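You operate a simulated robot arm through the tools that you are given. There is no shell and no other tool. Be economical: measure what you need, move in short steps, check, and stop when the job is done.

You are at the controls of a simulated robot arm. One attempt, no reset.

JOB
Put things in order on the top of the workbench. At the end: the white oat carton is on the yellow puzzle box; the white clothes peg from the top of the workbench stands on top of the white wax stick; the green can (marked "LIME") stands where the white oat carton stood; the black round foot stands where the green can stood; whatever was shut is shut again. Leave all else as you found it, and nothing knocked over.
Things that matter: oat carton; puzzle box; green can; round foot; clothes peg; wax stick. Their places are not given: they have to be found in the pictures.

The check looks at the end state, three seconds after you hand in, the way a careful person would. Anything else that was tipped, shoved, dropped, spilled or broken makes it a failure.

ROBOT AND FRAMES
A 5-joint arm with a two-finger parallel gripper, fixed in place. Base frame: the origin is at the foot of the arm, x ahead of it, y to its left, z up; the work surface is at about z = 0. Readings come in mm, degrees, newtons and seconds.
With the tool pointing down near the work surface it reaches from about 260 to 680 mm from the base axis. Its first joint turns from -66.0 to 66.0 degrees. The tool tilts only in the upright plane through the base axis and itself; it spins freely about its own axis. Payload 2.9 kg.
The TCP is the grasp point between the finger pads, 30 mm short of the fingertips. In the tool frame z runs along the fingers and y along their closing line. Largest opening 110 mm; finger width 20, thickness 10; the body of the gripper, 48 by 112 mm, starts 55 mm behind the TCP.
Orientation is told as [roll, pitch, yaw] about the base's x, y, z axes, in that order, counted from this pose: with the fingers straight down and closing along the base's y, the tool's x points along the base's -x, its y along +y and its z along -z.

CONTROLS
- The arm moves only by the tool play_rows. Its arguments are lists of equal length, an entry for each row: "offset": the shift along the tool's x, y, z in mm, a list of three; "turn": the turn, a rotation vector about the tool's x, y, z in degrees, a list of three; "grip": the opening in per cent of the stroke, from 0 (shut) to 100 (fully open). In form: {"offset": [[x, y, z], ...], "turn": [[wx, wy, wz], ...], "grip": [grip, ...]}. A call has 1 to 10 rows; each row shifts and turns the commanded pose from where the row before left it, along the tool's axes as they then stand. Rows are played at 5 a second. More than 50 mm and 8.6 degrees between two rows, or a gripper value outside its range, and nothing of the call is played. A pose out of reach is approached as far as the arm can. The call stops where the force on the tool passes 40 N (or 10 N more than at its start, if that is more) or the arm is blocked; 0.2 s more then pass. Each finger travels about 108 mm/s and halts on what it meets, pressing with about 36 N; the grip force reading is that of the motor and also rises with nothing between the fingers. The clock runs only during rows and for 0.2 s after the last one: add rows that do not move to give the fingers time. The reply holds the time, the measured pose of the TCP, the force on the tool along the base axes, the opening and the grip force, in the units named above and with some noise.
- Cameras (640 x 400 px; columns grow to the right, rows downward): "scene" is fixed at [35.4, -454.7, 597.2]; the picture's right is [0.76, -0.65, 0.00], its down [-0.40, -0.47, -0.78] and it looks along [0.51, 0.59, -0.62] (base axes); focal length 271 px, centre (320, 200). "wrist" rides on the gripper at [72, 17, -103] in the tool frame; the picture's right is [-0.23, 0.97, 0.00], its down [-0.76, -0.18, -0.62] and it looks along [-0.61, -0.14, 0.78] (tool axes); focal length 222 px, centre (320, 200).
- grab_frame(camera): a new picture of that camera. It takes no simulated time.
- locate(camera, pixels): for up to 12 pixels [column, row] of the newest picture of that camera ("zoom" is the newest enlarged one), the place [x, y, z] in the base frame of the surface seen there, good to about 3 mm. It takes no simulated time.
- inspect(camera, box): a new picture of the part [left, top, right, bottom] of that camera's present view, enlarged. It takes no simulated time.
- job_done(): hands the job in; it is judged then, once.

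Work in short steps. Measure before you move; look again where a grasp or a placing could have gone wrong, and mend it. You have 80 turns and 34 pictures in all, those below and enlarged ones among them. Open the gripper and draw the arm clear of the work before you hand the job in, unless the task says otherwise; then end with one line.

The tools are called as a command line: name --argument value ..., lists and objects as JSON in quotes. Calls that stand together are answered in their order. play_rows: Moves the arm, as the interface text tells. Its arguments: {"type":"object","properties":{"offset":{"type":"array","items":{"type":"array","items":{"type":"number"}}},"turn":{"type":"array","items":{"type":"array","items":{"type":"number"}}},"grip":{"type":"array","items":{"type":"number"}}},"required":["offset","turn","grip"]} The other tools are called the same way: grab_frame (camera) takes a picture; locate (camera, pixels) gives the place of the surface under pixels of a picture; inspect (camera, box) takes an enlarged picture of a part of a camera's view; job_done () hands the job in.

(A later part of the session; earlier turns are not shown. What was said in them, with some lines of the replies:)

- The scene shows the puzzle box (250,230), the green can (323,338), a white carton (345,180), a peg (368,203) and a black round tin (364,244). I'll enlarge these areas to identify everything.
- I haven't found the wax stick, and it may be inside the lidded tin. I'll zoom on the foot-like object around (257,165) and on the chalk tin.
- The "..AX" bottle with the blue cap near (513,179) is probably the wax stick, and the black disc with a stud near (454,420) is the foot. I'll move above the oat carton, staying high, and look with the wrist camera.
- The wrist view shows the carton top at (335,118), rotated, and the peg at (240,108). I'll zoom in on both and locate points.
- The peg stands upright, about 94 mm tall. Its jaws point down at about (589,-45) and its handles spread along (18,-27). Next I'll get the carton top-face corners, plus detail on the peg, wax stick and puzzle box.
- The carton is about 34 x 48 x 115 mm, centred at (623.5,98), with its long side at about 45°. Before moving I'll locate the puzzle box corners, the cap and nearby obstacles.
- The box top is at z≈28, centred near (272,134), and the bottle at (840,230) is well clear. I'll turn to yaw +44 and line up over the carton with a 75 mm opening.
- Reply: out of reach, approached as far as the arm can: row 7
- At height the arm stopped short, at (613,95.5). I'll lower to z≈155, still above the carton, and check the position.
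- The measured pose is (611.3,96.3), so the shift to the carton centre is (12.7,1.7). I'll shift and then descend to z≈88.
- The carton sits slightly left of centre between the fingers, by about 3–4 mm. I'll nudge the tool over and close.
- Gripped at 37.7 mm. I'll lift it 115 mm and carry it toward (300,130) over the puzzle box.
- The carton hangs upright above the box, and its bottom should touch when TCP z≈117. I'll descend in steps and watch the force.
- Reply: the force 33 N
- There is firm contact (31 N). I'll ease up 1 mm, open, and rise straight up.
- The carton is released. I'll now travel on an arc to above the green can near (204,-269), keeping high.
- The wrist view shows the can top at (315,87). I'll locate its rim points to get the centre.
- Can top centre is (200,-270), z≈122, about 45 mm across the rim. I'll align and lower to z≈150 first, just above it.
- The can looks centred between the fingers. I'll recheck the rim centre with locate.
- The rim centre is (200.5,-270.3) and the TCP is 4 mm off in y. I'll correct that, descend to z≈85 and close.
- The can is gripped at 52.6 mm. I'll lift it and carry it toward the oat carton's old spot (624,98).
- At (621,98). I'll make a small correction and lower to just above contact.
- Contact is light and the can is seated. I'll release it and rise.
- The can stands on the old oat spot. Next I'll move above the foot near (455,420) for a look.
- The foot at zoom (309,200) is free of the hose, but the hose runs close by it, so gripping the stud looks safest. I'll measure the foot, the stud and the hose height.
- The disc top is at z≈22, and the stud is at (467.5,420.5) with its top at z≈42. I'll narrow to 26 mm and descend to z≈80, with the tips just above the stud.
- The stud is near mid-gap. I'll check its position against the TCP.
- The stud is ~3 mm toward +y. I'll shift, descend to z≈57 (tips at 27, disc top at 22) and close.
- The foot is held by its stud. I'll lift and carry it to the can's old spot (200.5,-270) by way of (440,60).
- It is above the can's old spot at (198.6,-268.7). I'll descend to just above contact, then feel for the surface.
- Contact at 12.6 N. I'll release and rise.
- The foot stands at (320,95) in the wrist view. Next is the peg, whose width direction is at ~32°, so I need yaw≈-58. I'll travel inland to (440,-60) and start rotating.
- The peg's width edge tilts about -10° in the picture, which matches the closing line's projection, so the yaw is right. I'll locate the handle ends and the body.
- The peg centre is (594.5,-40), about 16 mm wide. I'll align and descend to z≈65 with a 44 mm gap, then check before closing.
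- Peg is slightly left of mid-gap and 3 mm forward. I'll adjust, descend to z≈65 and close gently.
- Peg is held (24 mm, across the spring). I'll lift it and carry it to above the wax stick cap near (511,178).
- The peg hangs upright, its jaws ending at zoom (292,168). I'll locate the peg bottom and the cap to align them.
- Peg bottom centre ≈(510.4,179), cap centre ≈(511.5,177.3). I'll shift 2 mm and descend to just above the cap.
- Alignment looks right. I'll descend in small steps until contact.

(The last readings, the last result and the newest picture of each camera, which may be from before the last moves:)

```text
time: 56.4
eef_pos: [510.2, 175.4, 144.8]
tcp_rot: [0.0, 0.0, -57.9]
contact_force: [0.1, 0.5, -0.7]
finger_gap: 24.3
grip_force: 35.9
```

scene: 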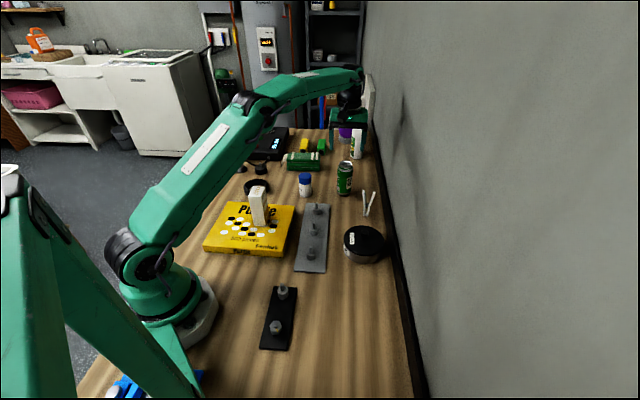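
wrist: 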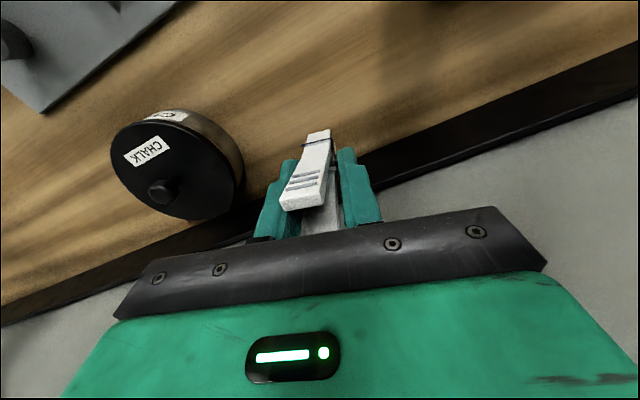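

No contact yet; continuing down in 0.8 mm steps.

play_rows --offset '[[0, 0, 0.8], [0, 0, 0.8], [0, 0, 0]]' --turn '[[0, 0, 0], [0, 0, 0], [0, 0, 0]]' --grip '[8, 8, 8]'

```text
time: 57.2
eef_pos: [509.1, 175.9, 144.1]
tcp_rot: [-0.1, 0.0, -57.9]
contact_force: [0.2, 0.3, 0.9]
finger_gap: 24.2
grip_force: 35.5
```

Force is just turning positive (0.9 N); a little further.

play_rows --offset '[[0, 0, 0.6], [0, 0, 0]]' --turn '[[0, 0, 0], [0, 0, 0]]' --grip '[8, 8]'

```text
time: 57.8
eef_pos: [509.0, 174.4, 141.9]
tcp_rot: [0.0, 0.1, -57.9]
contact_force: [-0.2, 0.2, -0.5]
finger_gap: 23.9
grip_force: 36.0
```

play_rows --offset '[[0, 0, 0.6], [0, 0, 0.6], [0, 0, 0]]' --turn '[[0, 0, 0], [0, 0, 0], [0, 0, 0]]' --grip '[8, 8, 8]'

```text
time: 58.6
eef_pos: [509.6, 175.3, 142.7]
tcp_rot: [0.0, 0.1, -57.8]
contact_force: [0.3, 0.5, 0.0]
finger_gap: 24.1
grip_force: 36.1
```

Still no clear contact (I moved without a note last time: same small descent). I'll continue with three 0.7 mm steps.

play_rows --offset '[[0, 0, 0.7], [0, 0, 0.7], [0, 0, 0.7], [0, 0, 0]]' --turn '[[0, 0, 0], [0, 0, 0], [0, 0, 0], [0, 0, 0]]' --grip '[8, 8, 8, 8]'

inspect --camera "scene" --box '[285, 140, 325, 200]'

```text
time: 59.6
eef_pos: [511.9, 175.5, 138.5]
tcp_rot: [0.1, 0.0, -57.8]
contact_force: [-0.3, -0.4, 0.2]
finger_gap: 24.1
grip_force: 35.8
```

```text
6.67 times, centred on (305, 170) of scene
```

zoom: 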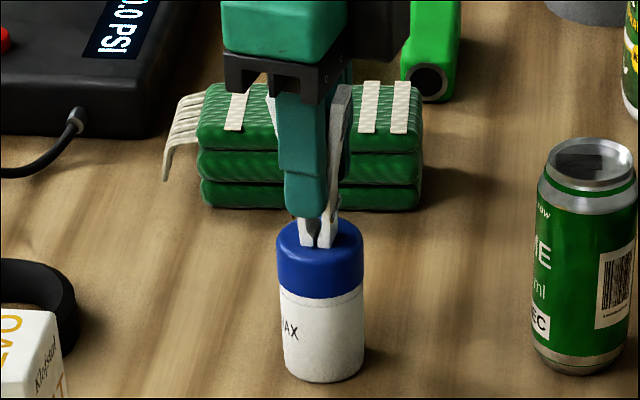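

The peg bottom appears at zoom (318,247) on the cap. I'll measure the jaw bottoms against the cap.

locate --camera "zoom" --pixels '[[306, 240], [306, 246], [326, 240], [327, 247], [306, 252], [327, 253], [345, 240], [295, 240], [320, 262], [302, 222], [337, 222]]'

play_rows --offset '[[0, 0, 0]]' --turn '[[0, 0, 0]]' --grip '[8]'

```text
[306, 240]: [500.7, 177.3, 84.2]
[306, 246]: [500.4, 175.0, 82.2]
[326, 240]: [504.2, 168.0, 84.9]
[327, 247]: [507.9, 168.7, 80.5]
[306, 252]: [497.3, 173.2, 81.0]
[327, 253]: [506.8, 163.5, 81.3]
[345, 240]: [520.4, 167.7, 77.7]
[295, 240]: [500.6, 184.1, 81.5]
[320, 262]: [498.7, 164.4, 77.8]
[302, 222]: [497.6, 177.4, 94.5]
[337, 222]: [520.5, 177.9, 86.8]
```

```text
time: 60.0
eef_pos: [510.2, 175.9, 138.6]
tcp_rot: [0.0, 0.0, -57.8]
contact_force: [0.2, -0.2, -1.1]
finger_gap: 24.2
grip_force: 35.7
```

TCP has dropped ~5 mm beyond expected contact, and the peg slid up in the fingers by about that. The jaws read z≈81 on the cap (z≈80), level and centred. I'll open slowly without moving and then look.

play_rows --offset '[[0, 0, 0], [0, 0, 0], [0, 0, 0], [0, 0, 0], [0, 0, 0]]' --turn '[[0, 0, 0], [0, 0, 0], [0, 0, 0], [0, 0, 0], [0, 0, 0]]' --grip '[22, 26, 32, 40, 40]'

inspect --camera "scene" --box '[285, 140, 325, 200]'

```text
time: 61.2
eef_pos: [509.2, 176.7, 139.1]
tcp_rot: [0.0, 0.0, -58.0]
contact_force: [0.4, -0.2, 0.1]
finger_gap: 44.0
grip_force: 0.1
```

```text
6.67 times, centred on (305, 170) of scene
```

zoom: 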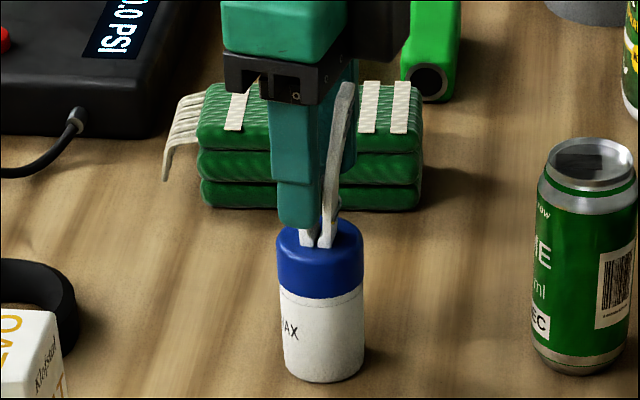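

The peg still stands on the cap with the fingers clear. I'll rise straight up and take a picture.

play_rows --offset '[[0, 0, -20], [0, 0, -30], [0, 0, -40], [0, 0, -45], [0, 0, -30], [0, 0, 0]]' --turn '[[0, 0, 0], [0, 0, 0], [0, 0, 0], [0, 0, 0], [0, 0, 0], [0, 0, 0]]' --grip '[40, 40, 40, 40, 40, 40]'

inspect --camera "scene" --box '[200, 120, 400, 370]'

```text
time: 62.6
eef_pos: [509.0, 177.0, 304.1]
tcp_rot: [-0.1, 0.1, -57.9]
contact_force: [0.3, 0.0, 0.5]
finger_gap: 43.9
grip_force: 0.1
```

```text
1.60 times, centred on (300, 245) of scene
```

zoom: 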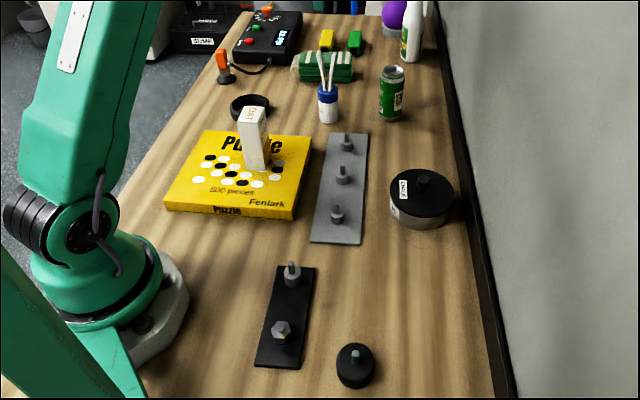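

All four pieces stand where they should. I'll check the foot and can positions and draw the arm clear, sideways at height.

locate --camera "zoom" --pixels '[[340, 358], [372, 358], [355, 346], [355, 372], [382, 70], [402, 70], [392, 66], [392, 76]]'

play_rows --offset '[[35, -20, -5], [35, -20, -5], [35, -20, -5], [0, 0, 0]]' --turn '[[0, 0, 0], [0, 0, 0], [0, 0, 0], [0, 0, 0]]' --grip '[80, 100, 100, 100]'

grab_frame --camera "scene"

```text
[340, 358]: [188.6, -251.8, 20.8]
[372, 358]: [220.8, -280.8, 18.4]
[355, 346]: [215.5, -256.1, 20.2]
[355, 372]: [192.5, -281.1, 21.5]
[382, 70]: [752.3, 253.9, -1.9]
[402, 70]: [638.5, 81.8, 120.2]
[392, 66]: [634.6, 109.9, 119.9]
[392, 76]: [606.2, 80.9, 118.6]
```

```text
time: 63.6
eef_pos: [404.7, 234.0, 319.7]
tcp_rot: [0.0, 0.0, -58.0]
contact_force: [-0.3, 0.0, -0.2]
finger_gap: 109.9
grip_force: 0.1
```

```text
2 pictures are left
```

scene: 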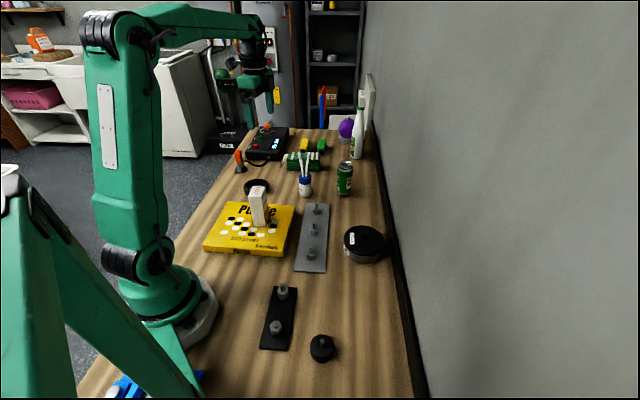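

The foot is at about (204,-268) and the can at about (622,97). The peg stands on the wax stick and the carton on the puzzle box, with the arm clear. I'm handing in.

job_done

```text
The job is handed in.
```

The job is handed in: the carton is on the puzzle box, the peg stands on the wax stick, the can is on the carton's old spot, and the foot is within about 5 mm of the can's old spot. I opened nothing that was shut, and saw nothing knocked over in the last picture.
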